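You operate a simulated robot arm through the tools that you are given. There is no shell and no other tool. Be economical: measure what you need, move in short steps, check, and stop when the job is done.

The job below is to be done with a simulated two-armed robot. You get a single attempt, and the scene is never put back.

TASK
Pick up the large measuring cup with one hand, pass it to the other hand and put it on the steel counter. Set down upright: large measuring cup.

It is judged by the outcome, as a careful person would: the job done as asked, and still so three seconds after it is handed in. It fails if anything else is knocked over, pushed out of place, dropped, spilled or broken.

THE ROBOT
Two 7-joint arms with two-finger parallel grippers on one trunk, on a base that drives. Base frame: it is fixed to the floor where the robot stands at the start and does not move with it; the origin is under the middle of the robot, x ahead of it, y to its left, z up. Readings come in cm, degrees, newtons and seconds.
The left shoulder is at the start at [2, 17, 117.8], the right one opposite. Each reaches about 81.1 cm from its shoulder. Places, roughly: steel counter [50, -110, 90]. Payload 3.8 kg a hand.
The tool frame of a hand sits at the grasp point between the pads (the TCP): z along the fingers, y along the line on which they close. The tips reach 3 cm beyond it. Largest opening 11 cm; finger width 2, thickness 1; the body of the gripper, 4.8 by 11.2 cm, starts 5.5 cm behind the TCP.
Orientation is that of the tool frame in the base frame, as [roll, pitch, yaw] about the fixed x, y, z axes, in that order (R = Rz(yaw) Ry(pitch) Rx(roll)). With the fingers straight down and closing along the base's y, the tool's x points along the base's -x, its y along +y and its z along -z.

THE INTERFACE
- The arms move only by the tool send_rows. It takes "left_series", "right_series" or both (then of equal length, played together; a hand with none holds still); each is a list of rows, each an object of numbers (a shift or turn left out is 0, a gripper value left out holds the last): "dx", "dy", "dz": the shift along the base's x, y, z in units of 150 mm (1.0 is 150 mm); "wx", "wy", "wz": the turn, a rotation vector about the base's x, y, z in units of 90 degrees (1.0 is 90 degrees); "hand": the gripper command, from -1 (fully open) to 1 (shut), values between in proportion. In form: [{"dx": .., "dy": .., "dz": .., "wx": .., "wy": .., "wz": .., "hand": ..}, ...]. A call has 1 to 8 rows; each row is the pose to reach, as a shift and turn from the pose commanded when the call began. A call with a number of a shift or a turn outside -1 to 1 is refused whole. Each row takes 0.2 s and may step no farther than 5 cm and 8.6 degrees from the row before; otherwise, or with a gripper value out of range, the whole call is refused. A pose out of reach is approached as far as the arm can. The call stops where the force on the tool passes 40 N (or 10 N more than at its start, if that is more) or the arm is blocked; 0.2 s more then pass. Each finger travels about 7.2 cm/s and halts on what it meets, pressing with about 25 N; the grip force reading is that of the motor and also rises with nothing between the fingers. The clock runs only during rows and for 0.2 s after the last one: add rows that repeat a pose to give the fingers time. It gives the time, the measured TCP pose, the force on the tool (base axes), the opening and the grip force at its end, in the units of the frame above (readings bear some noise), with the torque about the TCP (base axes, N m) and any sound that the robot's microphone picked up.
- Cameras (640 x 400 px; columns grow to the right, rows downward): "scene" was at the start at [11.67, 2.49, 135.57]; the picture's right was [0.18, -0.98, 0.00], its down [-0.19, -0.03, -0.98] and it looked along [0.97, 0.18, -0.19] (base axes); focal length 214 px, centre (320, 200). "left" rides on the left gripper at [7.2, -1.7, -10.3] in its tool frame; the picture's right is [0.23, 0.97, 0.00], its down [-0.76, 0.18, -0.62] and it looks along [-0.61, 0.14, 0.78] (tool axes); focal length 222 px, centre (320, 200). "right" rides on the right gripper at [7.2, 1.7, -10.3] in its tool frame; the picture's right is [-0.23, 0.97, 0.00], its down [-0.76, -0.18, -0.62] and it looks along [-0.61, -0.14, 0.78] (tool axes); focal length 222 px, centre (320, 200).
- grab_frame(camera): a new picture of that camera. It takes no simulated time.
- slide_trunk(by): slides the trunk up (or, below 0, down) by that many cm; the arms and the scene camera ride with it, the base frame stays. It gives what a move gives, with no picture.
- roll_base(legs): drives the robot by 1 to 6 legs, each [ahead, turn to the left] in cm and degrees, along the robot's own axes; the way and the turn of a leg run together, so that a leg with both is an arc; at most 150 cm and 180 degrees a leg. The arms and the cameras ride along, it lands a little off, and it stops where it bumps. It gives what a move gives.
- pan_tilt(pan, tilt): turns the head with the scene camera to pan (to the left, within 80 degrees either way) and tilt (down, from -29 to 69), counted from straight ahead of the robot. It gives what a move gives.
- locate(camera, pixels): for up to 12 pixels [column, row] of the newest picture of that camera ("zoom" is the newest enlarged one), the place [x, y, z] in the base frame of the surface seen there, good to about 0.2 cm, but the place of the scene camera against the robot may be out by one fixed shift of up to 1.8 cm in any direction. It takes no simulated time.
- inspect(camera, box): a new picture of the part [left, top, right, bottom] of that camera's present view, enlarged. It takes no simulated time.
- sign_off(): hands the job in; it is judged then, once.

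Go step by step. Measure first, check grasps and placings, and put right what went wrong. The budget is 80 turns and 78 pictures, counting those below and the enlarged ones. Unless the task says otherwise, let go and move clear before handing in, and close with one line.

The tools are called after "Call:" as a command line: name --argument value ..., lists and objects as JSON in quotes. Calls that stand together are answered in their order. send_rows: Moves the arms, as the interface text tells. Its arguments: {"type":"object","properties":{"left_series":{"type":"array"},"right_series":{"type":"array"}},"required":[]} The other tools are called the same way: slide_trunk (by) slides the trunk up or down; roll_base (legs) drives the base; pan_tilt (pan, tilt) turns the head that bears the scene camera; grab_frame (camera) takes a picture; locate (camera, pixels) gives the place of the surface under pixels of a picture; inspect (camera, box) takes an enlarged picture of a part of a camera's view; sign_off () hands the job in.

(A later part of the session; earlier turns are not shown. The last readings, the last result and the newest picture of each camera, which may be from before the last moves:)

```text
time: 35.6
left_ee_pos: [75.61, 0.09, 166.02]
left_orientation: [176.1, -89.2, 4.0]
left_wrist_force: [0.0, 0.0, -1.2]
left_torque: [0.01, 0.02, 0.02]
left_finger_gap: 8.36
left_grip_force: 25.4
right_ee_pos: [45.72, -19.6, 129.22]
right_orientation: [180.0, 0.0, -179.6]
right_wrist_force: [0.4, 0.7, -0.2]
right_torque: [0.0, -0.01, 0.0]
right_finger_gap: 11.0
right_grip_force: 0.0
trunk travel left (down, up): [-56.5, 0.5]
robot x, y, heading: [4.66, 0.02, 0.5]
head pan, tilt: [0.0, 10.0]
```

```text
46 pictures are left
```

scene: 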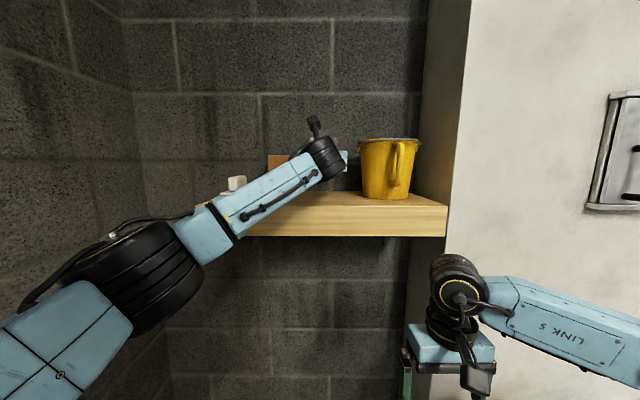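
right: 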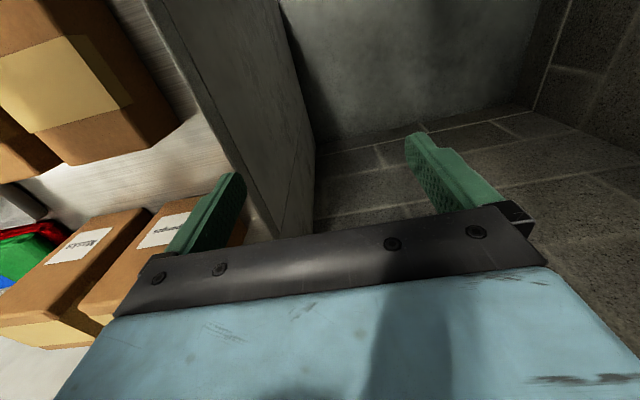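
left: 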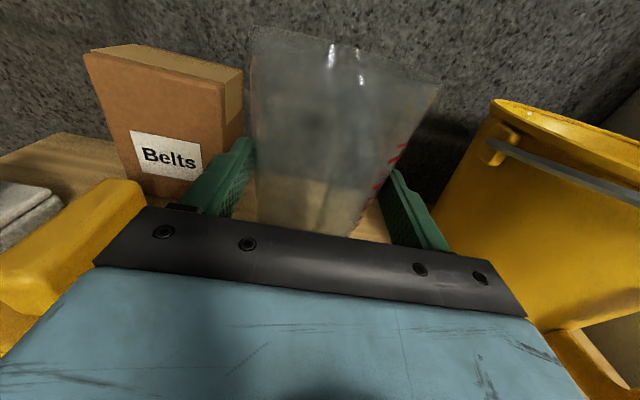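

The cup is lifted securely. I'll back the base off 28 cm straight out.

Call:
roll_base --legs '[[-28, 0]]'

Call:
send_rows --left_series '[{"dz": -0.2}, {"dz": -0.4}, {"dz": -0.6}, {"dz": -0.8}, {"dz": -1.0}]'

Call:
grab_frame --camera "scene"

Call:
grab_frame --camera "left"

```text
time: 37.5
left_ee_pos: [47.52, -0.28, 165.89]
left_orientation: [176.8, -89.2, 3.0]
left_wrist_force: [0.4, 0.0, -0.5]
left_torque: [0.01, 0.05, -0.02]
left_finger_gap: 8.33
left_grip_force: 25.0
right_ee_pos: [17.61, -19.93, 129.13]
right_orientation: [180.0, 0.0, -179.8]
right_wrist_force: [0.0, 0.0, 0.2]
right_torque: [0.01, -0.02, -0.01]
right_finger_gap: 11.02
right_grip_force: 0.0
trunk travel left (down, up): [-56.5, 0.5]
robot x, y, heading: [-23.02, -0.28, 0.3]
head pan, tilt: [0.0, 10.0]
```

```text
time: 38.7
left_ee_pos: [47.59, -0.13, 150.96]
left_orientation: [174.7, -89.2, 5.1]
left_wrist_force: [1.1, 0.0, -0.2]
left_torque: [-0.01, 0.06, 0.04]
left_finger_gap: 8.32
left_grip_force: 25.1
right_ee_pos: [17.6, -19.92, 129.27]
right_orientation: [180.0, 0.0, -179.8]
right_wrist_force: [0.5, -0.3, -0.9]
right_torque: [0.0, 0.01, 0.0]
right_finger_gap: 10.99
right_grip_force: 0.2
trunk travel left (down, up): [-56.5, 0.5]
robot x, y, heading: [-23.25, 0.04, 0.6]
head pan, tilt: [0.0, 10.0]
```

```text
45 pictures are left
```

scene: 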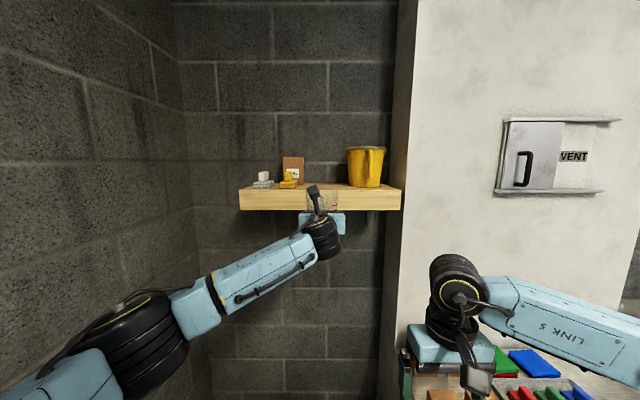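

```text
44 pictures are left
```

left: 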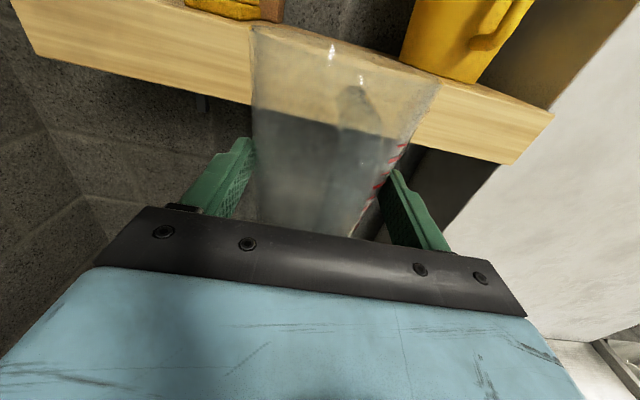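

The cup rides securely in the left hand (rim about 6 cm above the left TCP). I'll bring it to a handover place, and raise and yaw the right hand by 45° so the two cameras stay apart.

Call:
send_rows --left_series '[{"dz": -0.2, "dx": -0.1, "dy": -0.04}, {"dz": -0.4, "dx": -0.2, "dy": -0.08}, {"dz": -0.6, "dx": -0.3, "dy": -0.12}, {"dz": -0.8, "dx": -0.4, "dy": -0.16}, {"dz": -1.0, "dx": -0.4, "dy": -0.2}, {"dz": -1.0, "dx": -0.4, "dy": -0.2}]' --right_series '[{"dz": 0.2, "wz": 0.08}, {"dz": 0.4, "wz": 0.16}, {"dz": 0.6, "wz": 0.25}, {"dz": 0.8, "wz": 0.33}, {"dz": 1.0, "wz": 0.42}, {"dz": 1.0, "wz": 0.5}]'

Call:
send_rows --right_series '[{"dx": 0.25, "dz": 0.15}, {"dx": 0.5, "dz": 0.3}, {"dx": 0.75, "dz": 0.45}, {"dx": 1.0, "dz": 0.6}]'

Call:
grab_frame --camera "scene"

Call:
grab_frame --camera "right"

```text
time: 40.1
left_ee_pos: [41.47, -3.11, 136.12]
left_orientation: [176.7, -89.2, 3.0]
left_wrist_force: [-0.4, 0.0, -0.3]
left_torque: [0.01, 0.03, -0.01]
left_finger_gap: 8.32
left_grip_force: 25.2
right_ee_pos: [17.67, -20.07, 144.37]
right_orientation: [180.0, -0.1, -134.6]
right_wrist_force: [0.4, 0.0, 0.5]
right_torque: [0.02, -0.01, -0.05]
right_finger_gap: 10.97
right_grip_force: 0.1
trunk travel left (down, up): [-56.5, 0.5]
robot x, y, heading: [-23.27, -0.14, 0.1]
head pan, tilt: [0.0, 10.0]
```

```text
time: 41.1
left_ee_pos: [41.49, -3.17, 136.01]
left_orientation: [173.9, -89.3, 6.1]
left_wrist_force: [-0.2, -0.1, -1.0]
left_torque: [0.03, 0.02, -0.03]
left_finger_gap: 8.34
left_grip_force: 25.0
right_ee_pos: [25.75, -17.32, 150.9]
right_orientation: [-180.0, 0.2, -135.1]
right_wrist_force: [0.5, 0.1, 0.3]
right_torque: [-0.03, 0.03, 0.01]
right_finger_gap: 10.98
right_grip_force: 0.0
right hand out of reach, approached as far as the arm can: row 2, 3, 4
trunk travel left (down, up): [-56.5, 0.5]
robot x, y, heading: [-23.28, -0.41, 0.3]
head pan, tilt: [0.0, 10.0]
```

```text
43 pictures are left
```

scene: 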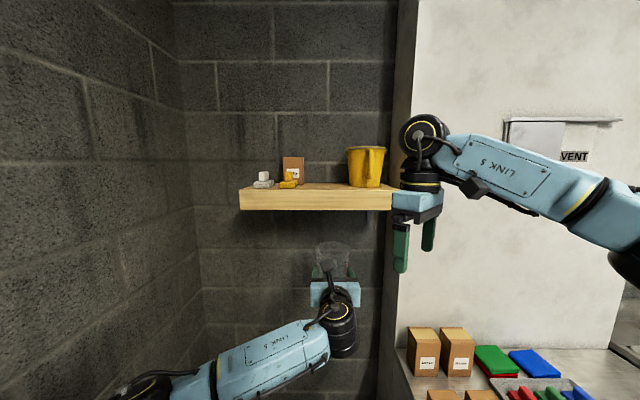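

```text
42 pictures are left
```

right: 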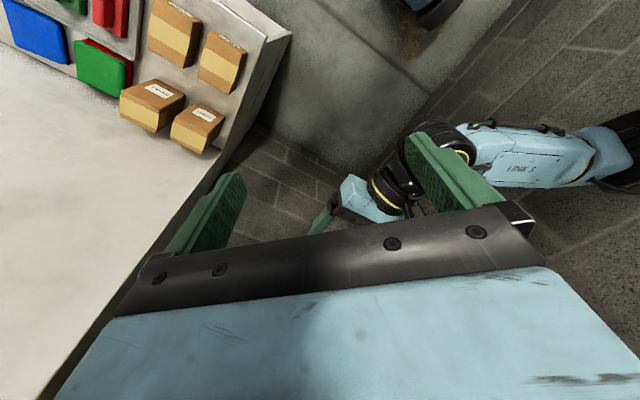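

The right hand can't reach that high while pointing down, so I'll hand over lower and closer. I'll pull the right hand back a little and lower the left one.

Call:
send_rows --left_series '[{"dz": -0.15, "dx": -0.1}, {"dz": -0.3, "dx": -0.25}, {"dz": -0.45, "dx": -0.4}, {"dz": -0.6, "dx": -0.55, "dy": -0.1}, {"dz": -0.75, "dx": -0.7, "dy": -0.2}, {"dz": -0.87, "dx": -0.8, "dy": -0.3}]' --right_series '[{"dx": -0.15, "dz": -0.1}, {"dx": -0.3, "dz": -0.2}, {"dx": -0.45, "dz": -0.3}, {"dx": -0.6, "dz": -0.45}, {"dx": -0.6, "dz": -0.6}, {"dx": -0.6, "dz": -0.7}]'

Call:
grab_frame --camera "scene"

```text
time: 42.5
left_ee_pos: [29.49, -7.93, 122.79]
left_orientation: [178.6, -89.2, 1.2]
left_wrist_force: [0.1, -1.5, -0.5]
left_torque: [0.02, 0.01, 0.01]
left_finger_gap: 8.32
left_grip_force: 25.3
right_ee_pos: [16.38, -17.08, 140.08]
right_orientation: [-180.0, 0.0, -134.9]
right_wrist_force: [0.4, 0.1, 0.1]
right_torque: [0.01, 0.01, -0.03]
right_finger_gap: 11.01
right_grip_force: 0.1
trunk travel left (down, up): [-56.5, 0.5]
robot x, y, heading: [-23.12, 0.03, 0.5]
head pan, tilt: [0.0, 10.0]
```

```text
41 pictures are left
```

scene: 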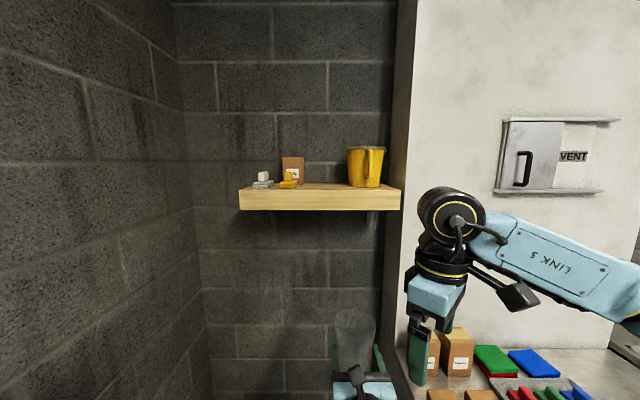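

Cup is now at about (30.6, −7.9) with its rim at z≈128.9. I'll bring the right hand over it at z≈140, moving x first and then y.

Call:
send_rows --right_series '[{"dx": 0.25}, {"dx": 0.5}, {"dx": 0.75}, {"dx": 0.947}, {"dx": 0.947, "dy": 0.2}, {"dx": 0.947, "dy": 0.4}, {"dx": 0.947, "dy": 0.61}]'

Call:
pan_tilt --pan -5 --tilt 35

Call:
grab_frame --camera "scene"

Call:
grab_frame --camera "right"

```text
time: 44.1
left_ee_pos: [29.63, -7.44, 122.82]
left_orientation: [167.0, -89.4, 12.8]
left_wrist_force: [0.2, 0.6, -1.1]
left_torque: [-0.02, 0.0, -0.03]
left_finger_gap: 8.31
left_grip_force: 24.9
right_ee_pos: [30.18, -8.83, 139.9]
right_orientation: [-179.9, -0.1, -134.8]
right_wrist_force: [0.7, 0.7, 0.6]
right_torque: [-0.04, 0.04, -0.01]
right_finger_gap: 10.99
right_grip_force: 0.2
right hand out of reach, approached as far as the arm can: row 4, 5, 6, 7
trunk travel left (down, up): [-56.5, 0.5]
robot x, y, heading: [-22.94, 0.09, 0.6]
head pan, tilt: [0.0, 10.0]
```

```text
time: 45.0
left_ee_pos: [29.51, -7.84, 122.83]
left_orientation: [175.6, -89.3, 4.3]
left_wrist_force: [0.0, 0.3, -0.2]
left_torque: [-0.01, 0.0, 0.0]
left_finger_gap: 8.33
left_grip_force: 24.9
right_ee_pos: [30.12, -9.18, 139.78]
right_orientation: [-180.0, 0.1, -134.8]
right_wrist_force: [-0.2, 0.4, -0.3]
right_torque: [0.01, 0.04, 0.02]
right_finger_gap: 11.0
right_grip_force: 0.1
trunk travel left (down, up): [-56.5, 0.5]
robot x, y, heading: [-23.26, -0.36, 0.2]
head pan, tilt: [-5.0, 35.0]
```

```text
40 pictures are left
```

scene: 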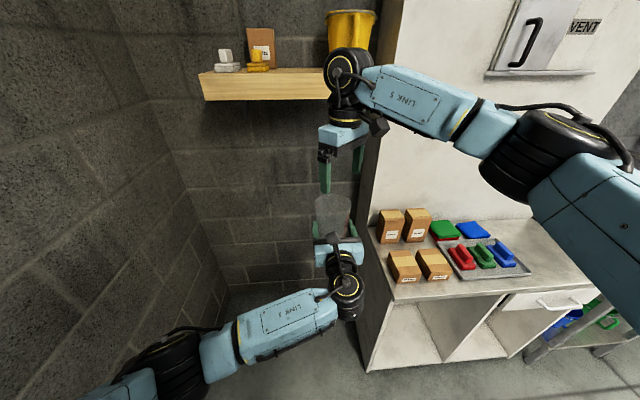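

```text
39 pictures are left
```

right: 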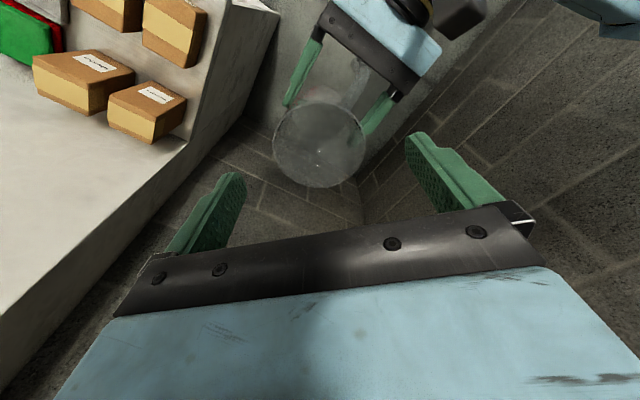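

The rim (centred at about (320,145) in the right camera) is visible below the right hand. I'll measure it.

Call:
locate --camera "right" --pixels '[[274, 140], [366, 145], [318, 101], [318, 187], [290, 112], [352, 178], [290, 175], [350, 112], [320, 148]]'

Call:
inspect --camera "right" --box '[220, 60, 420, 210]'

```text
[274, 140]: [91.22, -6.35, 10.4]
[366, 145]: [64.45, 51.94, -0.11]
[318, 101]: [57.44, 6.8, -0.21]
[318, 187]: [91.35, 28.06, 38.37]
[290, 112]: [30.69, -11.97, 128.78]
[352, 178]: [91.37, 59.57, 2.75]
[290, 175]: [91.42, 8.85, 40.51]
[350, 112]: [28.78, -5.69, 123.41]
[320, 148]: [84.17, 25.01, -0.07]
```

```text
2.67 times, centred on (320, 135) of right
```

zoom: 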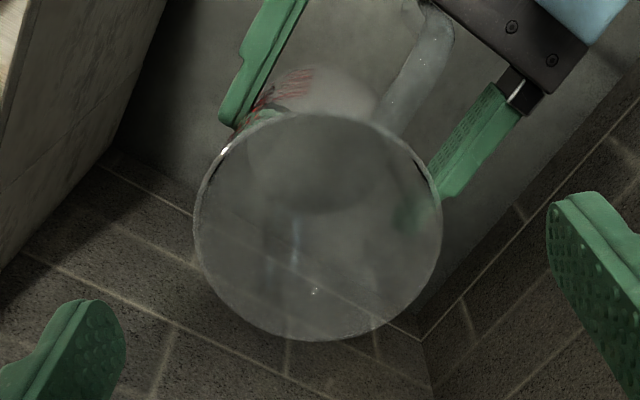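

The zoom shows a clear handle pointing back to the left palm (zoom 420,70), and the rim ellipse at zoom (318,227) puts the cup centre at about (32.2, −7.9). The 45° fingers clear the handle. I'll descend 6 cm (still above the rim) and see where the hand lands.

Call:
send_rows --right_series '[{"dz": -0.1}, {"dz": -0.2}, {"dz": -0.3}, {"dz": -0.4}]'

```text
time: 46.0
left_ee_pos: [29.58, -7.77, 122.82]
left_orientation: [176.9, -89.3, 3.0]
left_wrist_force: [-0.4, -0.8, -1.3]
left_torque: [0.01, 0.01, 0.02]
left_finger_gap: 8.33
left_grip_force: 25.1
right_ee_pos: [30.09, -9.62, 133.97]
right_orientation: [-179.9, 0.0, -134.8]
right_wrist_force: [0.4, -0.1, -0.3]
right_torque: [0.0, 0.02, 0.01]
right_finger_gap: 11.02
right_grip_force: 0.1
trunk travel left (down, up): [-56.5, 0.5]
robot x, y, heading: [-23.25, 0.1, 0.2]
head pan, tilt: [-5.0, 35.0]
```

The hand is at (30.1, −9.6); I'll shift it to (32.2, −7.9) at this height and look.

Call:
send_rows --right_series '[{"dx": 0.07, "dy": 0.06}, {"dx": 0.14, "dy": 0.115}]'

Call:
grab_frame --camera "right"

Call:
inspect --camera "scene" --box '[260, 100, 420, 300]'

```text
time: 46.6
left_ee_pos: [29.59, -7.78, 122.88]
left_orientation: [176.7, -89.2, 3.3]
left_wrist_force: [-0.4, 0.2, -0.9]
left_torque: [0.0, 0.01, -0.01]
left_finger_gap: 8.32
left_grip_force: 25.1
right_ee_pos: [30.06, -9.66, 134.07]
right_orientation: [-179.9, 0.0, -134.7]
right_wrist_force: [0.0, -1.1, 0.3]
right_torque: [0.01, 0.0, -0.03]
right_finger_gap: 10.98
right_grip_force: 0.0
right hand out of reach, approached as far as the arm can: row 1, 2
trunk travel left (down, up): [-56.5, 0.5]
robot x, y, heading: [-23.11, -0.06, 0.2]
head pan, tilt: [-5.0, 35.0]
```

```text
37 pictures are left
```

right: 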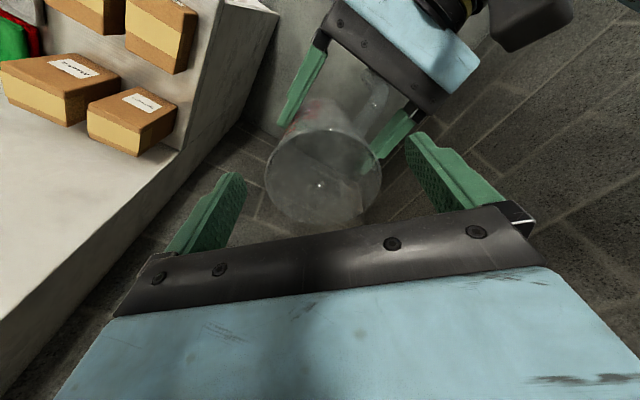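

```text
2.00 times, centred on (340, 200) of scene
```

zoom: 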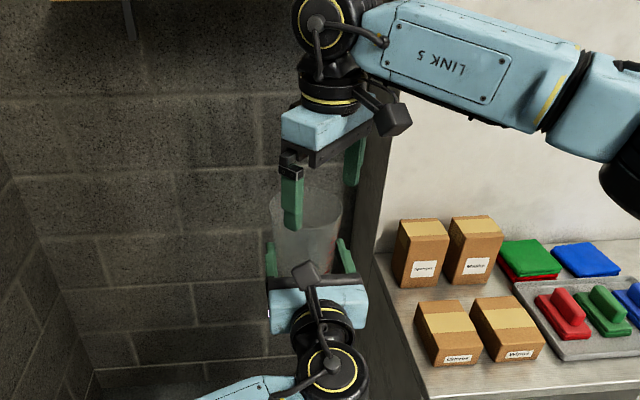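

The right arm is at its limit here, so I'll bring the cup to it instead: shift the left hand (−1.9, −1.5), then raise it so the rim enters between the right fingers.

Call:
send_rows --left_series '[{"dx": -0.06, "dy": -0.05}, {"dx": -0.123, "dy": -0.103}, {"dx": -0.123, "dy": -0.103}, {"dx": -0.123, "dy": -0.103, "dz": 0.05}]'

Call:
inspect --camera "right" --box '[140, 40, 540, 290]'

```text
time: 47.6
left_ee_pos: [27.64, -9.32, 123.67]
left_orientation: [177.9, -89.2, 1.8]
left_wrist_force: [0.4, 0.1, -0.8]
left_torque: [0.02, -0.01, -0.03]
left_finger_gap: 8.36
left_grip_force: 25.2
right_ee_pos: [29.98, -9.65, 133.99]
right_orientation: [-179.9, 0.0, -134.9]
right_wrist_force: [-0.5, -0.2, -0.7]
right_torque: [-0.02, -0.01, 0.02]
right_finger_gap: 11.01
right_grip_force: 0.1
trunk travel left (down, up): [-56.5, 0.5]
robot x, y, heading: [-23.38, -0.16, 0.4]
head pan, tilt: [-5.0, 35.0]
```

```text
1.60 times, centred on (340, 165) of right
```

zoom: 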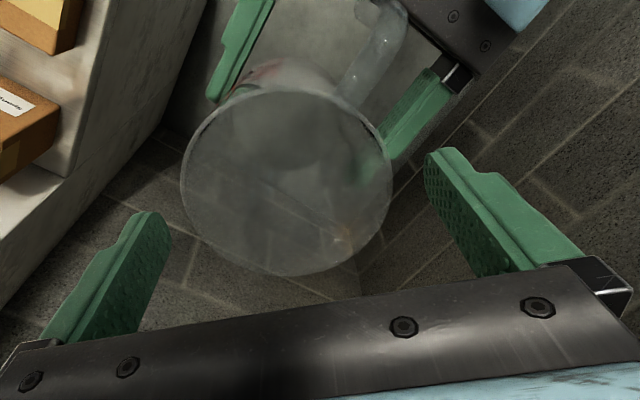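

The rim is centred under the right TCP to within 0.1 cm. I'll raise the cup 4.9 cm in small steps into the open right fingers.

Call:
send_rows --left_series '[{"dz": 0.07}, {"dz": 0.13}, {"dz": 0.19}, {"dz": 0.25}, {"dz": 0.3}, {"dz": 0.325}]'

Call:
grab_frame --camera "right"

Call:
inspect --camera "scene" --box '[260, 100, 420, 300]'

```text
time: 49.0
left_ee_pos: [27.66, -9.3, 128.46]
left_orientation: [173.9, -89.2, 6.1]
left_wrist_force: [0.0, -0.1, -1.3]
left_torque: [0.04, 0.01, -0.04]
left_finger_gap: 8.31
left_grip_force: 25.1
right_ee_pos: [30.1, -9.63, 133.98]
right_orientation: [-180.0, 0.0, -134.8]
right_wrist_force: [0.3, 0.3, -1.0]
right_torque: [-0.04, 0.0, -0.02]
right_finger_gap: 10.98
right_grip_force: 0.0
trunk travel left (down, up): [-56.5, 0.5]
robot x, y, heading: [-23.3, -0.34, 0.3]
head pan, tilt: [-5.0, 35.0]
```

```text
34 pictures are left
```

right: 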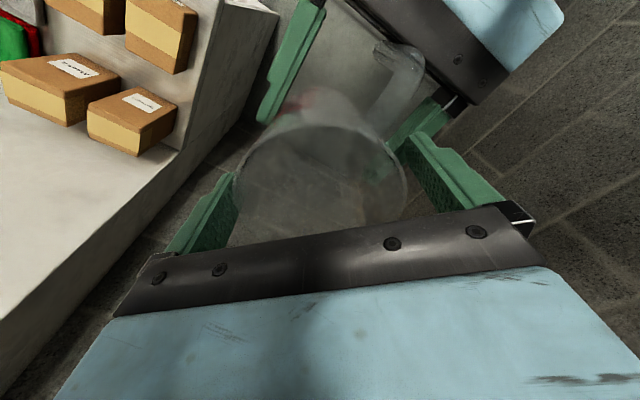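

```text
2.00 times, centred on (340, 200) of scene
```

zoom: 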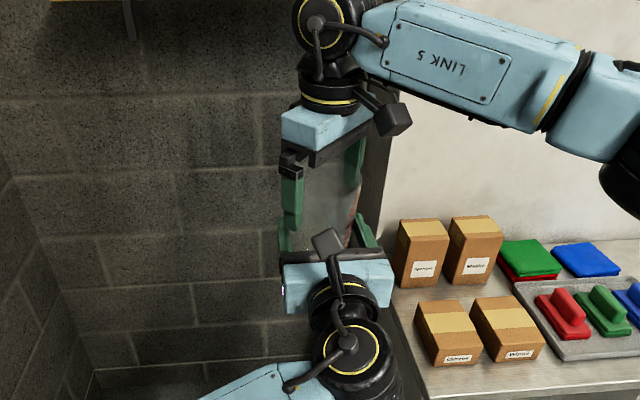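

The rim sits between the right fingers. I'll close the right hand while the left keeps holding.

Call:
send_rows --right_series '[{"hand": -0.8}, {"hand": -0.6}, {"hand": 0}, {"hand": 1}, {"hand": 1}, {"hand": 1}]'

Call:
grab_frame --camera "right"

```text
time: 50.4
left_ee_pos: [27.67, -9.35, 128.5]
left_orientation: [175.0, -89.3, 4.9]
left_wrist_force: [-13.9, 7.6, 1.4]
left_torque: [-0.23, -0.48, 0.45]
left_finger_gap: 8.33
left_grip_force: 25.4
right_ee_pos: [30.19, -9.67, 134.07]
right_orientation: [-179.9, 0.0, -134.9]
right_wrist_force: [13.5, -7.0, -2.2]
right_torque: [-0.11, -0.35, -0.37]
right_finger_gap: 9.3
right_grip_force: 24.4
trunk travel left (down, up): [-56.5, 0.5]
robot x, y, heading: [-23.41, -0.01, 0.3]
head pan, tilt: [-5.0, 35.0]
```

```text
32 pictures are left
```

right: 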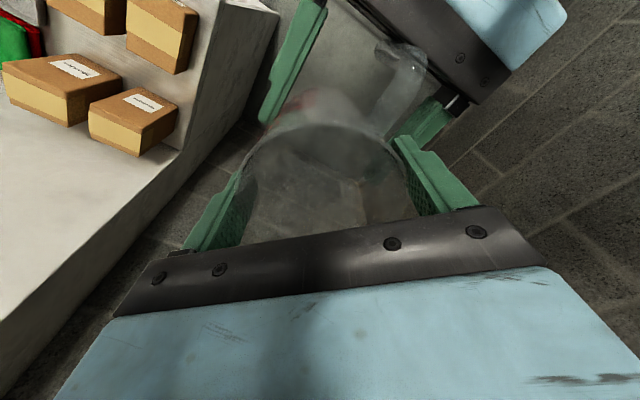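

Both hands hold (right 9.3 cm, 24 N), with some side load between them. I'll ease the left hand 2 mm to relieve it and then open it.

Call:
send_rows --left_series '[{"dx": -0.012, "dy": 0.007}, {"dx": -0.012, "dy": 0.007}]'

Call:
send_rows --left_series '[{"hand": 0.3}, {"hand": 0.0}, {"hand": -0.4}, {"hand": -0.8}, {"hand": -1}, {"hand": -1}]'

Call:
grab_frame --camera "right"

Call:
grab_frame --camera "left"

```text
time: 51.0
left_ee_pos: [27.5, -9.12, 128.37]
left_orientation: [178.3, -89.2, 1.6]
left_wrist_force: [0.9, -0.2, 0.7]
left_torque: [0.0, 0.16, 0.9]
left_finger_gap: 8.34
left_grip_force: 24.8
right_ee_pos: [30.09, -9.49, 134.09]
right_orientation: [179.9, -0.1, -134.6]
right_wrist_force: [-0.7, -1.1, -1.4]
right_torque: [-0.01, -0.13, -0.91]
right_finger_gap: 9.3
right_grip_force: 25.4
trunk travel left (down, up): [-56.5, 0.5]
robot x, y, heading: [-23.42, -0.28, 0.4]
head pan, tilt: [-5.0, 35.0]
```

```text
time: 52.4
left_ee_pos: [27.49, -9.16, 128.46]
left_orientation: [176.1, -89.1, 3.6]
left_wrist_force: [0.0, 0.5, -0.2]
left_torque: [-0.05, -0.01, -0.02]
left_finger_gap: 11.0
left_grip_force: 0.0
right_ee_pos: [30.06, -9.6, 133.96]
right_orientation: [180.0, 0.1, -134.8]
right_wrist_force: [-0.4, -0.1, -0.2]
right_torque: [-0.02, -0.01, 0.0]
right_finger_gap: 9.29
right_grip_force: 25.0
trunk travel left (down, up): [-56.5, 0.5]
robot x, y, heading: [-23.24, -0.18, 0.2]
head pan, tilt: [-5.0, 35.0]
```

```text
31 pictures are left
```

right: 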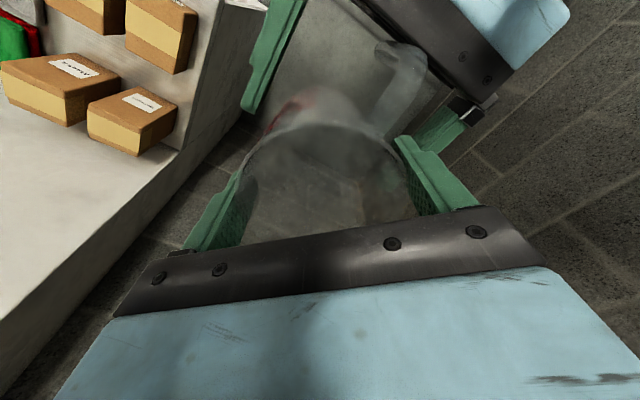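

```text
30 pictures are left
```

left: 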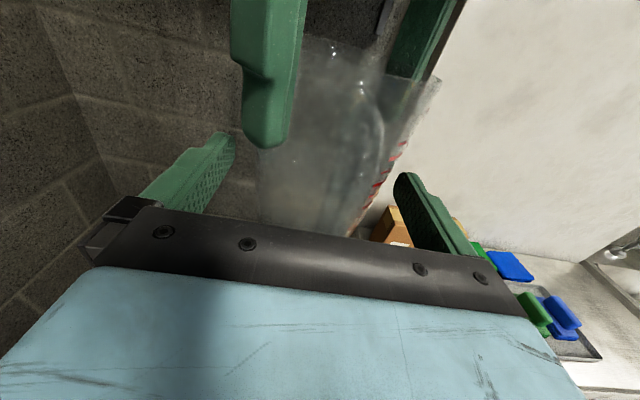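

The right hand alone holds the cup steady (9.29 cm, 25 N). I'll withdraw the left hand straight back and then out to the left.

Call:
send_rows --left_series '[{"dx": -0.2}, {"dx": -0.4}, {"dx": -0.6}, {"dx": -0.75}, {"dx": -0.75, "dy": 0.25}, {"dx": -0.75, "dy": 0.5}, {"dx": -0.75, "dy": 0.75}, {"dx": -0.75, "dy": 1.0}]'

Call:
grab_frame --camera "scene"

Call:
inspect --camera "right" --box '[140, 0, 540, 250]'

```text
time: 54.2
left_ee_pos: [16.24, 6.06, 128.51]
left_orientation: [174.2, -89.3, 5.9]
left_wrist_force: [-0.5, -0.7, -0.2]
left_torque: [0.03, 0.01, -0.03]
left_finger_gap: 10.99
left_grip_force: 0.1
right_ee_pos: [30.04, -9.4, 133.95]
right_orientation: [-179.9, 0.0, -134.7]
right_wrist_force: [0.1, 0.5, 0.2]
right_torque: [-0.02, -0.03, 0.0]
right_finger_gap: 9.31
right_grip_force: 24.9
trunk travel left (down, up): [-56.5, 0.5]
robot x, y, heading: [-23.4, -0.04, 0.0]
head pan, tilt: [-5.0, 35.0]
```

```text
29 pictures are left
```

scene: 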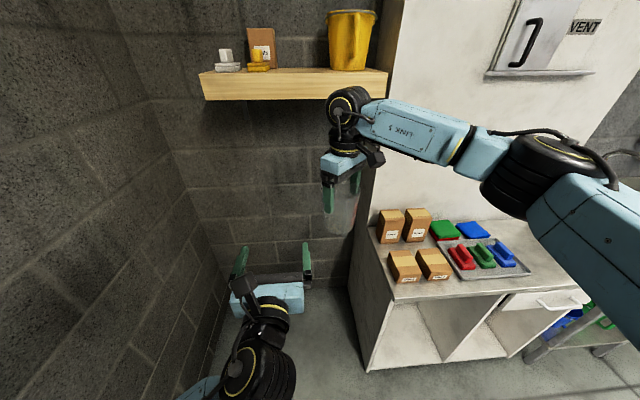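

```text
1.60 times, centred on (340, 125) of right
```

zoom: 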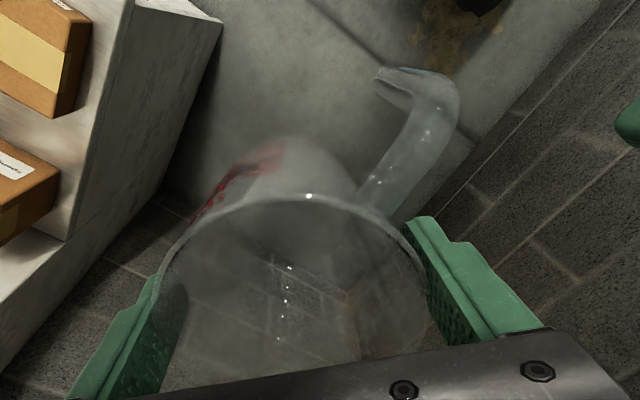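

Handover done: the right hand holds the cup and the handle is clear. I'll pull both hands in to carry posture before driving.

Call:
send_rows --left_series '[{"dy": 0.1}, {"dy": 0.2}, {"dy": 0.3}, {"dy": 0.4}, {"dy": 0.5}]' --right_series '[{"dx": -0.15, "dy": -0.1}, {"dx": -0.3, "dy": -0.2}, {"dx": -0.45, "dy": -0.3}, {"dx": -0.6, "dy": -0.4}, {"dx": -0.7, "dy": -0.5}]'

Call:
roll_base --legs '[[0, -90]]'

Call:
pan_tilt --pan 0 --tilt 35

Call:
grab_frame --camera "scene"

```text
time: 55.4
left_ee_pos: [16.16, 13.31, 128.47]
left_orientation: [174.0, -89.3, 5.9]
left_wrist_force: [0.6, -0.3, -0.6]
left_torque: [0.03, -0.03, 0.01]
left_finger_gap: 10.98
left_grip_force: 0.0
right_ee_pos: [19.36, -17.28, 134.08]
right_orientation: [-179.9, 0.0, -134.8]
right_wrist_force: [-0.4, 0.5, -0.6]
right_torque: [0.0, 0.04, -0.02]
right_finger_gap: 9.3
right_grip_force: 24.9
trunk travel left (down, up): [-56.5, 0.5]
robot x, y, heading: [-23.18, -0.01, 0.4]
head pan, tilt: [-5.0, 35.0]
```

```text
time: 59.7
left_ee_pos: [-10.72, -39.66, 128.48]
left_orientation: [177.9, -89.2, -89.4]
left_wrist_force: [0.3, -0.1, -1.0]
left_torque: [0.03, -0.01, -0.01]
left_finger_gap: 10.98
left_grip_force: 0.0
right_ee_pos: [-41.55, -42.38, 134.06]
right_orientation: [-180.0, -0.1, 133.9]
right_wrist_force: [-0.4, -0.2, 0.4]
right_torque: [-0.01, -0.01, 0.0]
right_finger_gap: 9.27
right_grip_force: 25.0
trunk travel left (down, up): [-56.5, 0.5]
robot x, y, heading: [-23.38, -0.07, -91.2]
head pan, tilt: [-5.0, 35.0]
```

```text
time: 60.4
left_ee_pos: [-10.61, -39.86, 128.42]
left_orientation: [177.2, -89.3, -88.5]
left_wrist_force: [0.4, 1.1, 0.2]
left_torque: [0.04, 0.02, 0.03]
left_finger_gap: 10.99
left_grip_force: 0.0
right_ee_pos: [-41.52, -42.33, 133.93]
right_orientation: [180.0, 0.0, 133.9]
right_wrist_force: [0.0, 0.2, -0.5]
right_torque: [0.0, 0.03, 0.02]
right_finger_gap: 9.28
right_grip_force: 25.2
trunk travel left (down, up): [-56.5, 0.5]
robot x, y, heading: [-23.6, -0.01, -91.1]
head pan, tilt: [0.0, 35.0]
```

```text
27 pictures are left
```

scene: 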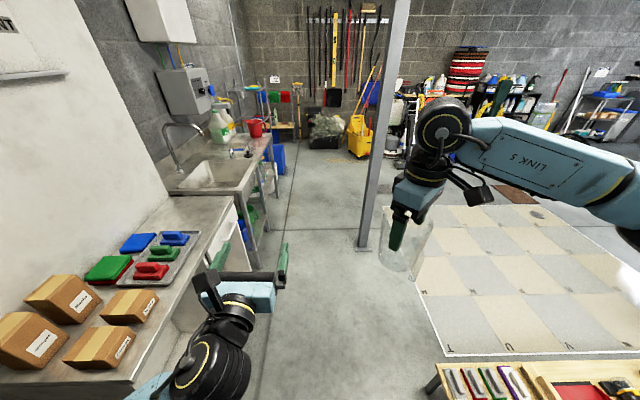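

The path ahead is clear. I'll check where the low bench at bottom right (450,370) and the column base (370,245) lie relative to my route.

Call:
locate --camera "scene" --pixels '[[440, 372], [470, 363], [600, 362], [365, 248], [310, 380], [415, 265]]'

Call:
roll_base --legs '[[40, 0]]'

```text
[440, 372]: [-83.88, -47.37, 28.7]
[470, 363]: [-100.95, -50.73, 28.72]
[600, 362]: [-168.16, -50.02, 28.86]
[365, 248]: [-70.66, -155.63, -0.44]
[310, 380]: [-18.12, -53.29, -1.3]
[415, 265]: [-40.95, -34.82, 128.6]
```

```text
time: 62.8
left_ee_pos: [-11.68, -78.85, 128.37]
left_orientation: [177.2, -89.2, -89.0]
left_wrist_force: [-0.7, -0.4, 0.3]
left_torque: [-0.01, 0.0, -0.02]
left_finger_gap: 11.01
left_grip_force: 0.0
right_ee_pos: [-42.5, -81.04, 134.03]
right_orientation: [-180.0, 0.0, 133.6]
right_wrist_force: [-0.2, 0.2, 0.6]
right_torque: [0.0, -0.02, 0.01]
right_finger_gap: 9.26
right_grip_force: 25.2
trunk travel left (down, up): [-56.5, 0.5]
robot x, y, heading: [-24.48, -38.74, -91.1]
head pan, tilt: [0.0, 35.0]
```

The bench is at x<−84, well off my route. I'll drive the rest and turn to face the counter.

Call:
roll_base --legs '[[46, 0], [0, 91]]'

Call:
pan_tilt --pan -15 --tilt 40

Call:
grab_frame --camera "scene"

```text
time: 69.5
left_ee_pos: [14.43, -71.09, 128.5]
left_orientation: [175.7, -89.2, 4.3]
left_wrist_force: [-0.1, -0.6, 0.6]
left_torque: [-0.03, -0.01, -0.03]
left_finger_gap: 11.01
left_grip_force: 0.1
right_ee_pos: [17.68, -101.86, 133.96]
right_orientation: [-180.0, 0.1, -134.6]
right_wrist_force: [0.6, -0.1, 0.2]
right_torque: [0.01, -0.03, 0.03]
right_finger_gap: 9.26
right_grip_force: 24.8
trunk travel left (down, up): [-56.5, 0.5]
robot x, y, heading: [-24.76, -84.44, 0.3]
head pan, tilt: [0.0, 35.0]
```

```text
time: 70.2
left_ee_pos: [14.35, -71.09, 128.48]
left_orientation: [175.4, -89.2, 4.6]
left_wrist_force: [0.3, 0.3, -1.0]
left_torque: [0.02, 0.01, 0.02]
left_finger_gap: 11.01
left_grip_force: 0.0
right_ee_pos: [17.5, -101.89, 133.97]
right_orientation: [-180.0, 0.0, -134.6]
right_wrist_force: [0.1, -0.9, -1.4]
right_torque: [-0.02, -0.02, 0.04]
right_finger_gap: 9.24
right_grip_force: 24.3
trunk travel left (down, up): [-56.5, 0.5]
robot x, y, heading: [-24.77, -84.69, 0.6]
head pan, tilt: [-15.0, 40.0]
```

```text
26 pictures are left
```

scene: 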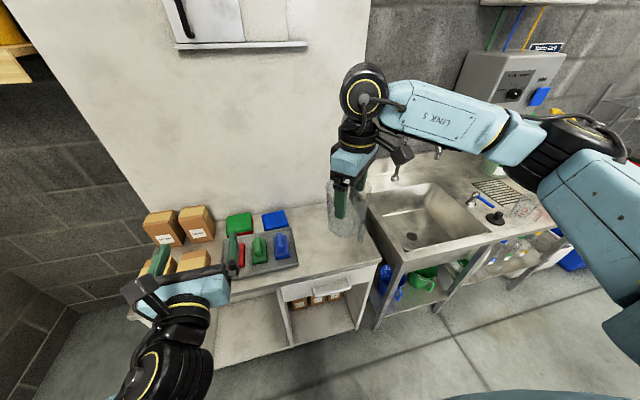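

I'm in front of the free stretch with the cup still held. I'll measure the free area here, raise the left hand a bit, and lower the trunk.

Call:
locate --camera "scene" --pixels '[[298, 262], [310, 215], [310, 240], [325, 262], [360, 258], [370, 225], [362, 190], [315, 268], [290, 230], [376, 262]]'

Call:
send_rows --left_series '[{"dz": 0.25}, {"dz": 0.5}, {"dz": 0.75}, {"dz": 1.0}]'

Call:
slide_trunk --by -27

Call:
grab_frame --camera "scene"

```text
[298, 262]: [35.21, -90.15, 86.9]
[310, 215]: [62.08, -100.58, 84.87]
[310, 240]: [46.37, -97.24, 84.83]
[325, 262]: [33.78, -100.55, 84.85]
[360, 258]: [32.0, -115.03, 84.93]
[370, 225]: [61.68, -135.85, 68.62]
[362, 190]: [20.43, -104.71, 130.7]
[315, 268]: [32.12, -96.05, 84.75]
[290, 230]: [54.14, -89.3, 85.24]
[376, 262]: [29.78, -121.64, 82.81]
```

```text
time: 71.2
left_ee_pos: [17.29, -73.25, 143.22]
left_orientation: [-177.5, -89.3, -2.3]
left_wrist_force: [0.5, -0.7, -0.7]
left_torque: [0.02, 0.06, 0.0]
left_finger_gap: 11.01
left_grip_force: 0.0
left hand out of reach, approached as far as the arm can: row 2, 3, 4
right_ee_pos: [17.7, -101.92, 134.04]
right_orientation: [179.9, 0.0, -134.6]
right_wrist_force: [0.0, 0.2, 0.2]
right_torque: [-0.02, -0.02, 0.01]
right_finger_gap: 9.25
right_grip_force: 24.8
trunk travel left (down, up): [-56.5, 0.5]
robot x, y, heading: [-25.12, -84.51, 0.5]
head pan, tilt: [-15.0, 40.0]
```

```text
time: 74.0
left_ee_pos: [17.17, -73.22, 116.17]
left_orientation: [175.8, -89.2, 4.3]
left_wrist_force: [-0.4, -0.5, -0.1]
left_torque: [0.01, 0.03, 0.01]
left_finger_gap: 11.0
left_grip_force: 0.0
right_ee_pos: [17.68, -101.68, 106.85]
right_orientation: [-180.0, 0.0, -134.6]
right_wrist_force: [-0.3, 0.8, 0.6]
right_torque: [0.0, -0.01, 0.02]
right_finger_gap: 9.26
right_grip_force: 25.3
trunk travel left (down, up): [-29.5, 27.5]
robot x, y, heading: [-25.32, -84.71, 0.5]
head pan, tilt: [-15.0, 40.0]
```

```text
25 pictures are left
```

scene: 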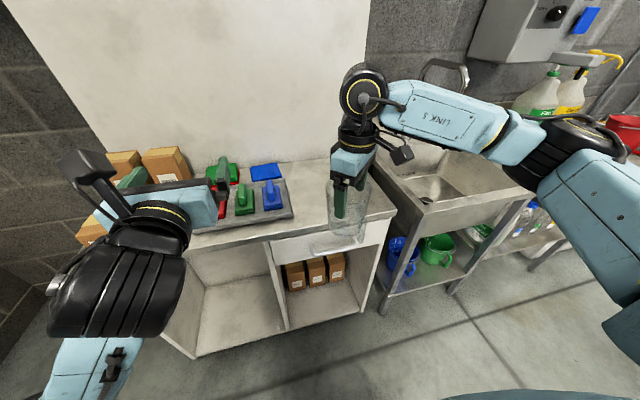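

Trunk is lowered. I'll zoom in on the cup to check it hangs upright before moving it over the counter.

Call:
inspect --camera "scene" --box '[270, 140, 430, 265]'

Call:
grab_frame --camera "right"

```text
3.20 times, centred on (350, 202) of scene
```

zoom: 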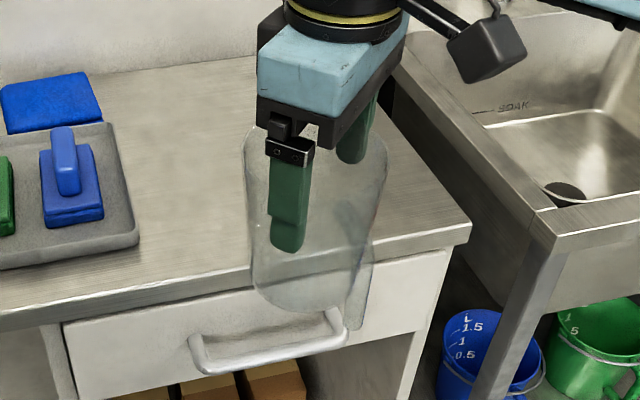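

```text
23 pictures are left
```

right: 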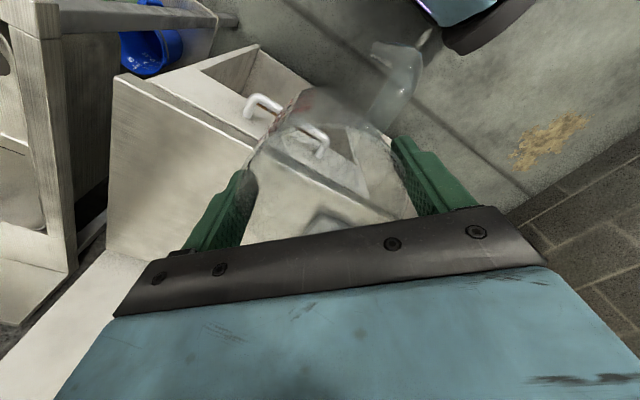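

The cup hangs upright with its bottom at about z 96, above the 86 counter. I'll drive 12 cm ahead, then reach the arm over the free area.

Call:
roll_base --legs '[[12, 0]]'

Call:
send_rows --right_series '[{"dx": 0.2, "dy": -0.03}, {"dx": 0.4, "dy": -0.06}, {"dx": 0.6, "dy": -0.09}, {"dx": 0.75, "dy": -0.13}]'

Call:
grab_frame --camera "scene"

```text
time: 75.2
left_ee_pos: [29.22, -72.94, 116.08]
left_orientation: [176.3, -89.2, 3.9]
left_wrist_force: [0.3, 0.3, -0.9]
left_torque: [-0.01, -0.02, -0.01]
left_finger_gap: 11.03
left_grip_force: 0.0
right_ee_pos: [29.75, -101.66, 107.02]
right_orientation: [180.0, -0.1, -134.6]
right_wrist_force: [0.1, -0.5, 0.1]
right_torque: [-0.01, 0.06, -0.01]
right_finger_gap: 9.24
right_grip_force: 25.3
trunk travel left (down, up): [-29.5, 27.5]
robot x, y, heading: [-13.28, -84.68, 0.5]
head pan, tilt: [-15.0, 40.0]
```

```text
time: 76.2
left_ee_pos: [29.16, -73.01, 116.07]
left_orientation: [175.8, -89.2, 4.3]
left_wrist_force: [0.0, 0.0, -0.2]
left_torque: [-0.01, -0.02, -0.04]
left_finger_gap: 11.02
left_grip_force: 0.0
right_ee_pos: [36.54, -102.79, 107.14]
right_orientation: [-180.0, 0.0, -134.5]
right_wrist_force: [-0.1, -0.3, 0.3]
right_torque: [0.01, 0.03, 0.02]
right_finger_gap: 9.22
right_grip_force: 25.1
right hand out of reach, approached as far as the arm can: row 3, 4
trunk travel left (down, up): [-29.5, 27.5]
robot x, y, heading: [-13.17, -84.53, 0.3]
head pan, tilt: [-15.0, 40.0]
```

```text
22 pictures are left
```

scene: 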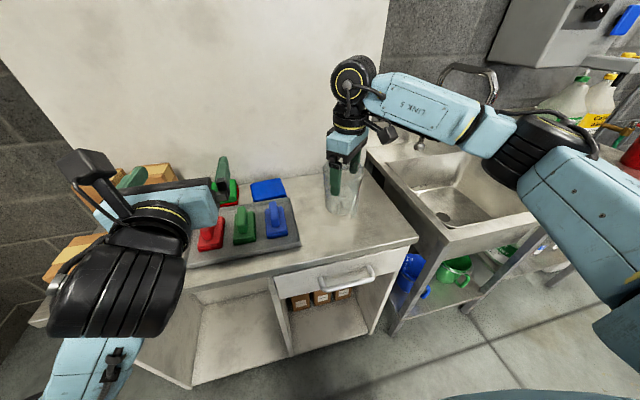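

The arm's reach gives x=36.5, which is a bit close to the edge (30). I'll roll 5 cm nearer.

Call:
roll_base --legs '[[5, 0]]'

Call:
inspect --camera "scene" --box '[250, 120, 430, 260]'

Call:
grab_frame --camera "right"

```text
time: 77.1
left_ee_pos: [34.12, -72.9, 116.02]
left_orientation: [176.4, -89.1, 3.7]
left_wrist_force: [-0.4, -0.1, 0.0]
left_torque: [-0.02, 0.01, 0.04]
left_finger_gap: 11.01
left_grip_force: 0.0
right_ee_pos: [41.56, -102.98, 107.06]
right_orientation: [180.0, -0.1, -134.7]
right_wrist_force: [0.5, 0.3, 0.5]
right_torque: [0.01, 0.04, -0.04]
right_finger_gap: 9.24
right_grip_force: 25.2
trunk travel left (down, up): [-29.5, 27.5]
robot x, y, heading: [-7.9, -84.77, 0.5]
head pan, tilt: [-15.0, 40.0]
```

```text
2.86 times, centred on (340, 190) of scene
```

zoom: 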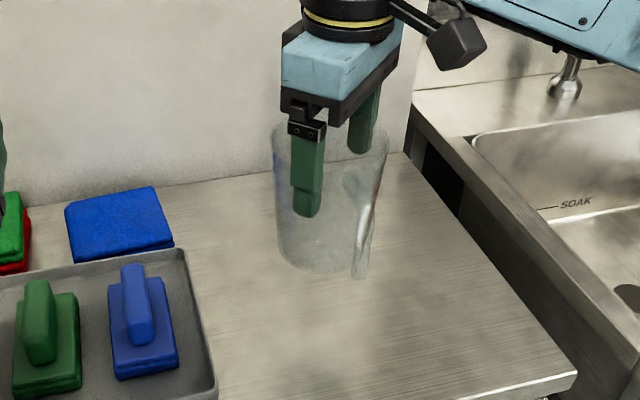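

```text
20 pictures are left
```

right: 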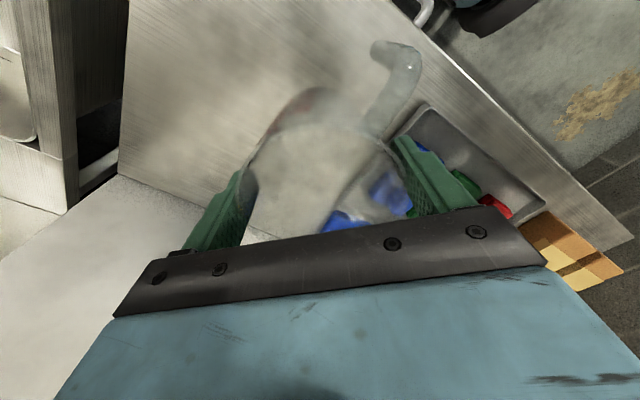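

The cup is over free steel at (41.6, −103). I'll read the counter height with the wrist camera and lower 8 cm.

Call:
locate --camera "right" --pixels '[[200, 60], [250, 80], [330, 60], [180, 140], [420, 100]]'

Call:
send_rows --right_series '[{"dz": -0.15}, {"dz": -0.3}, {"dz": -0.42}, {"dz": -0.53}]'

Call:
inspect --camera "scene" --box '[250, 120, 430, 260]'

```text
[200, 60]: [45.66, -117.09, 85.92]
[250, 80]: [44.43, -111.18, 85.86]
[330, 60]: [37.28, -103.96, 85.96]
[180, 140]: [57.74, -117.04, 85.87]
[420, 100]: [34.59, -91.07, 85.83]
```

```text
time: 78.1
left_ee_pos: [33.93, -72.95, 116.08]
left_orientation: [175.8, -89.2, 4.1]
left_wrist_force: [-0.2, 0.1, 0.1]
left_torque: [-0.01, 0.02, -0.02]
left_finger_gap: 11.0
left_grip_force: 0.0
right_ee_pos: [41.14, -102.66, 98.98]
right_orientation: [179.9, -0.1, -134.6]
right_wrist_force: [0.3, -0.4, -0.4]
right_torque: [0.01, 0.01, -0.01]
right_finger_gap: 9.21
right_grip_force: 25.3
trunk travel left (down, up): [-29.5, 27.5]
robot x, y, heading: [-8.19, -84.19, 0.6]
head pan, tilt: [-15.0, 40.0]
```

```text
2.86 times, centred on (340, 190) of scene
```

zoom: 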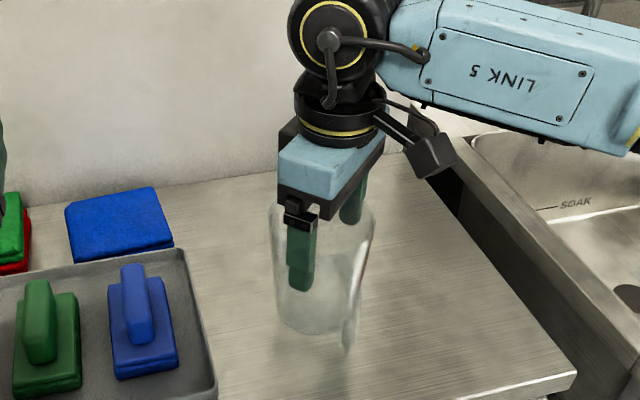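

Counter is z≈85.9, so the cup bottom is about 2.3 cm above it. I'll lower 1.6 cm, then feel for contact.

Call:
send_rows --right_series '[{"dz": -0.04}, {"dz": -0.08}, {"dz": -0.11}]'

Call:
send_rows --right_series '[{"dz": -0.015}, {"dz": -0.03}]'

```text
time: 78.9
left_ee_pos: [34.0, -73.01, 116.0]
left_orientation: [176.1, -89.3, 4.0]
left_wrist_force: [0.5, 0.2, -0.1]
left_torque: [0.01, 0.01, -0.01]
left_finger_gap: 10.99
left_grip_force: 0.1
right_ee_pos: [41.42, -102.76, 97.48]
right_orientation: [179.9, 0.0, -134.5]
right_wrist_force: [-0.3, -0.8, -0.2]
right_torque: [-0.02, -0.01, -0.02]
right_finger_gap: 9.21
right_grip_force: 24.5
trunk travel left (down, up): [-29.5, 27.5]
robot x, y, heading: [-8.26, -84.47, 0.6]
head pan, tilt: [-15.0, 40.0]
```

```text
time: 79.5
left_ee_pos: [34.0, -73.09, 116.03]
left_orientation: [176.1, -89.3, 4.0]
left_wrist_force: [0.0, -0.3, 0.1]
left_torque: [0.02, 0.01, 0.01]
left_finger_gap: 11.01
left_grip_force: 0.0
right_ee_pos: [41.37, -102.87, 97.07]
right_orientation: [-180.0, -0.1, -134.6]
right_wrist_force: [0.1, 0.2, 0.3]
right_torque: [0.04, 0.0, -0.03]
right_finger_gap: 9.23
right_grip_force: 25.0
trunk travel left (down, up): [-29.5, 27.5]
robot x, y, heading: [-8.18, -84.34, 0.5]
head pan, tilt: [-15.0, 40.0]
```

No contact yet at z=97.07. I'll continue in 2–3 mm steps.

Call:
send_rows --right_series '[{"dz": -0.02}]'

Call:
send_rows --right_series '[{"dz": -0.015}]'

Call:
send_rows --right_series '[{"dz": -0.013}]'

```text
time: 79.9
left_ee_pos: [34.05, -72.84, 116.05]
left_orientation: [176.0, -89.2, 3.9]
left_wrist_force: [-0.5, 0.8, 0.1]
left_torque: [0.02, 0.0, -0.02]
left_finger_gap: 10.98
left_grip_force: 0.0
right_ee_pos: [41.41, -102.9, 96.81]
right_orientation: [-180.0, -0.2, -134.5]
right_wrist_force: [0.5, -0.1, -0.8]
right_torque: [0.02, -0.01, -0.02]
right_finger_gap: 9.25
right_grip_force: 25.3
trunk travel left (down, up): [-29.5, 27.5]
robot x, y, heading: [-8.22, -84.48, 0.5]
head pan, tilt: [-15.0, 40.0]
```

```text
time: 80.3
left_ee_pos: [33.87, -72.97, 116.15]
left_orientation: [175.7, -89.3, 4.3]
left_wrist_force: [-0.1, -0.5, 1.3]
left_torque: [-0.04, -0.01, 0.0]
left_finger_gap: 11.0
left_grip_force: 0.1
right_ee_pos: [41.34, -102.98, 96.69]
right_orientation: [-179.8, 0.0, -134.6]
right_wrist_force: [-1.8, -2.2, 8.4]
right_torque: [0.01, 0.39, 0.09]
right_finger_gap: 9.24
right_grip_force: 24.7
trunk travel left (down, up): [-29.5, 27.5]
robot x, y, heading: [-8.65, -84.54, 0.3]
head pan, tilt: [-15.0, 40.0]
```

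```text
time: 80.7
left_ee_pos: [33.99, -73.05, 116.2]
left_orientation: [175.4, -89.3, 4.6]
left_wrist_force: [0.6, 0.0, -0.1]
left_torque: [-0.01, 0.0, -0.03]
left_finger_gap: 11.02
left_grip_force: 0.1
right_ee_pos: [41.42, -102.92, 96.6]
right_orientation: [-179.8, 0.1, -134.7]
right_wrist_force: [1.0, -3.9, 17.8]
right_torque: [0.01, 0.29, 0.0]
right_finger_gap: 9.22
right_grip_force: 25.1
trunk travel left (down, up): [-29.5, 27.5]
robot x, y, heading: [-8.67, -84.31, 0.3]
head pan, tilt: [-15.0, 40.0]
```

Firm contact (Fz 17.8 N). I'll ease up 1.5 mm, then open the right hand gently.

Call:
send_rows --right_series '[{"dz": 0.01}]'

Call:
send_rows --right_series '[{"hand": -0.6}, {"hand": -0.75}, {"hand": -0.9}, {"hand": -1}, {"hand": -1}]'

Call:
grab_frame --camera "right"

Call:
inspect --camera "scene" --box '[250, 120, 430, 260]'

```text
time: 81.1
left_ee_pos: [34.05, -72.92, 116.13]
left_orientation: [175.3, -89.4, 4.8]
left_wrist_force: [-0.3, -0.3, 0.3]
left_torque: [0.0, -0.02, -0.01]
left_finger_gap: 10.99
left_grip_force: 0.0
right_ee_pos: [41.34, -102.71, 96.65]
right_orientation: [-179.9, 0.1, -134.6]
right_wrist_force: [5.1, -1.3, 13.8]
right_torque: [0.3, -0.33, -0.1]
right_finger_gap: 9.2
right_grip_force: 24.9
trunk travel left (down, up): [-29.5, 27.5]
robot x, y, heading: [-7.82, -84.55, 0.5]
head pan, tilt: [-15.0, 40.0]
```

```text
time: 82.3
left_ee_pos: [34.04, -72.89, 116.22]
left_orientation: [175.8, -89.1, 4.1]
left_wrist_force: [0.3, 0.3, -0.2]
left_torque: [0.02, 0.01, 0.02]
left_finger_gap: 10.99
left_grip_force: 0.0
right_ee_pos: [41.37, -102.78, 96.61]
right_orientation: [179.9, 0.0, -134.6]
right_wrist_force: [-0.1, 0.7, 0.2]
right_torque: [0.01, -0.03, 0.0]
right_finger_gap: 11.0
right_grip_force: 0.1
trunk travel left (down, up): [-29.5, 27.5]
robot x, y, heading: [-8.21, -84.72, 0.4]
head pan, tilt: [-15.0, 40.0]
```

```text
18 pictures are left
```

right: 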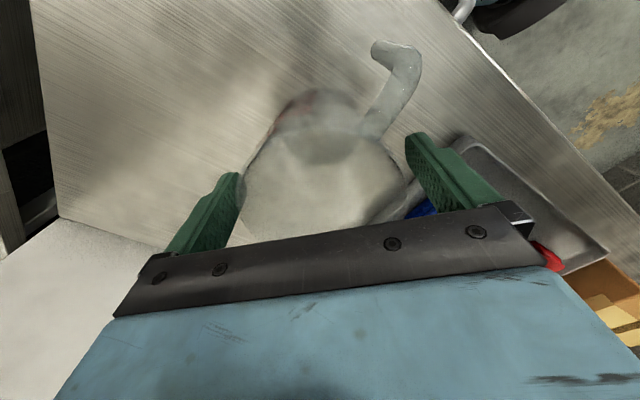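

```text
2.86 times, centred on (340, 190) of scene
```

zoom: 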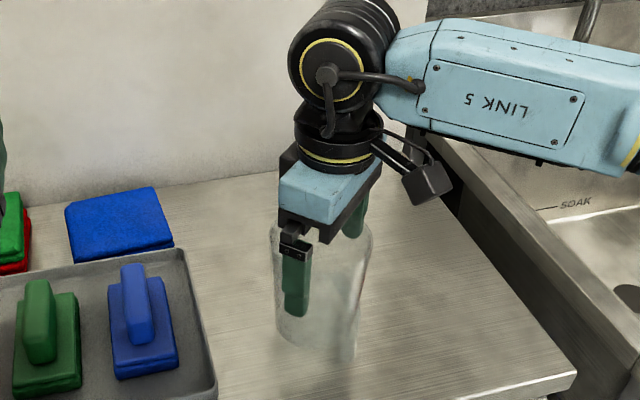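

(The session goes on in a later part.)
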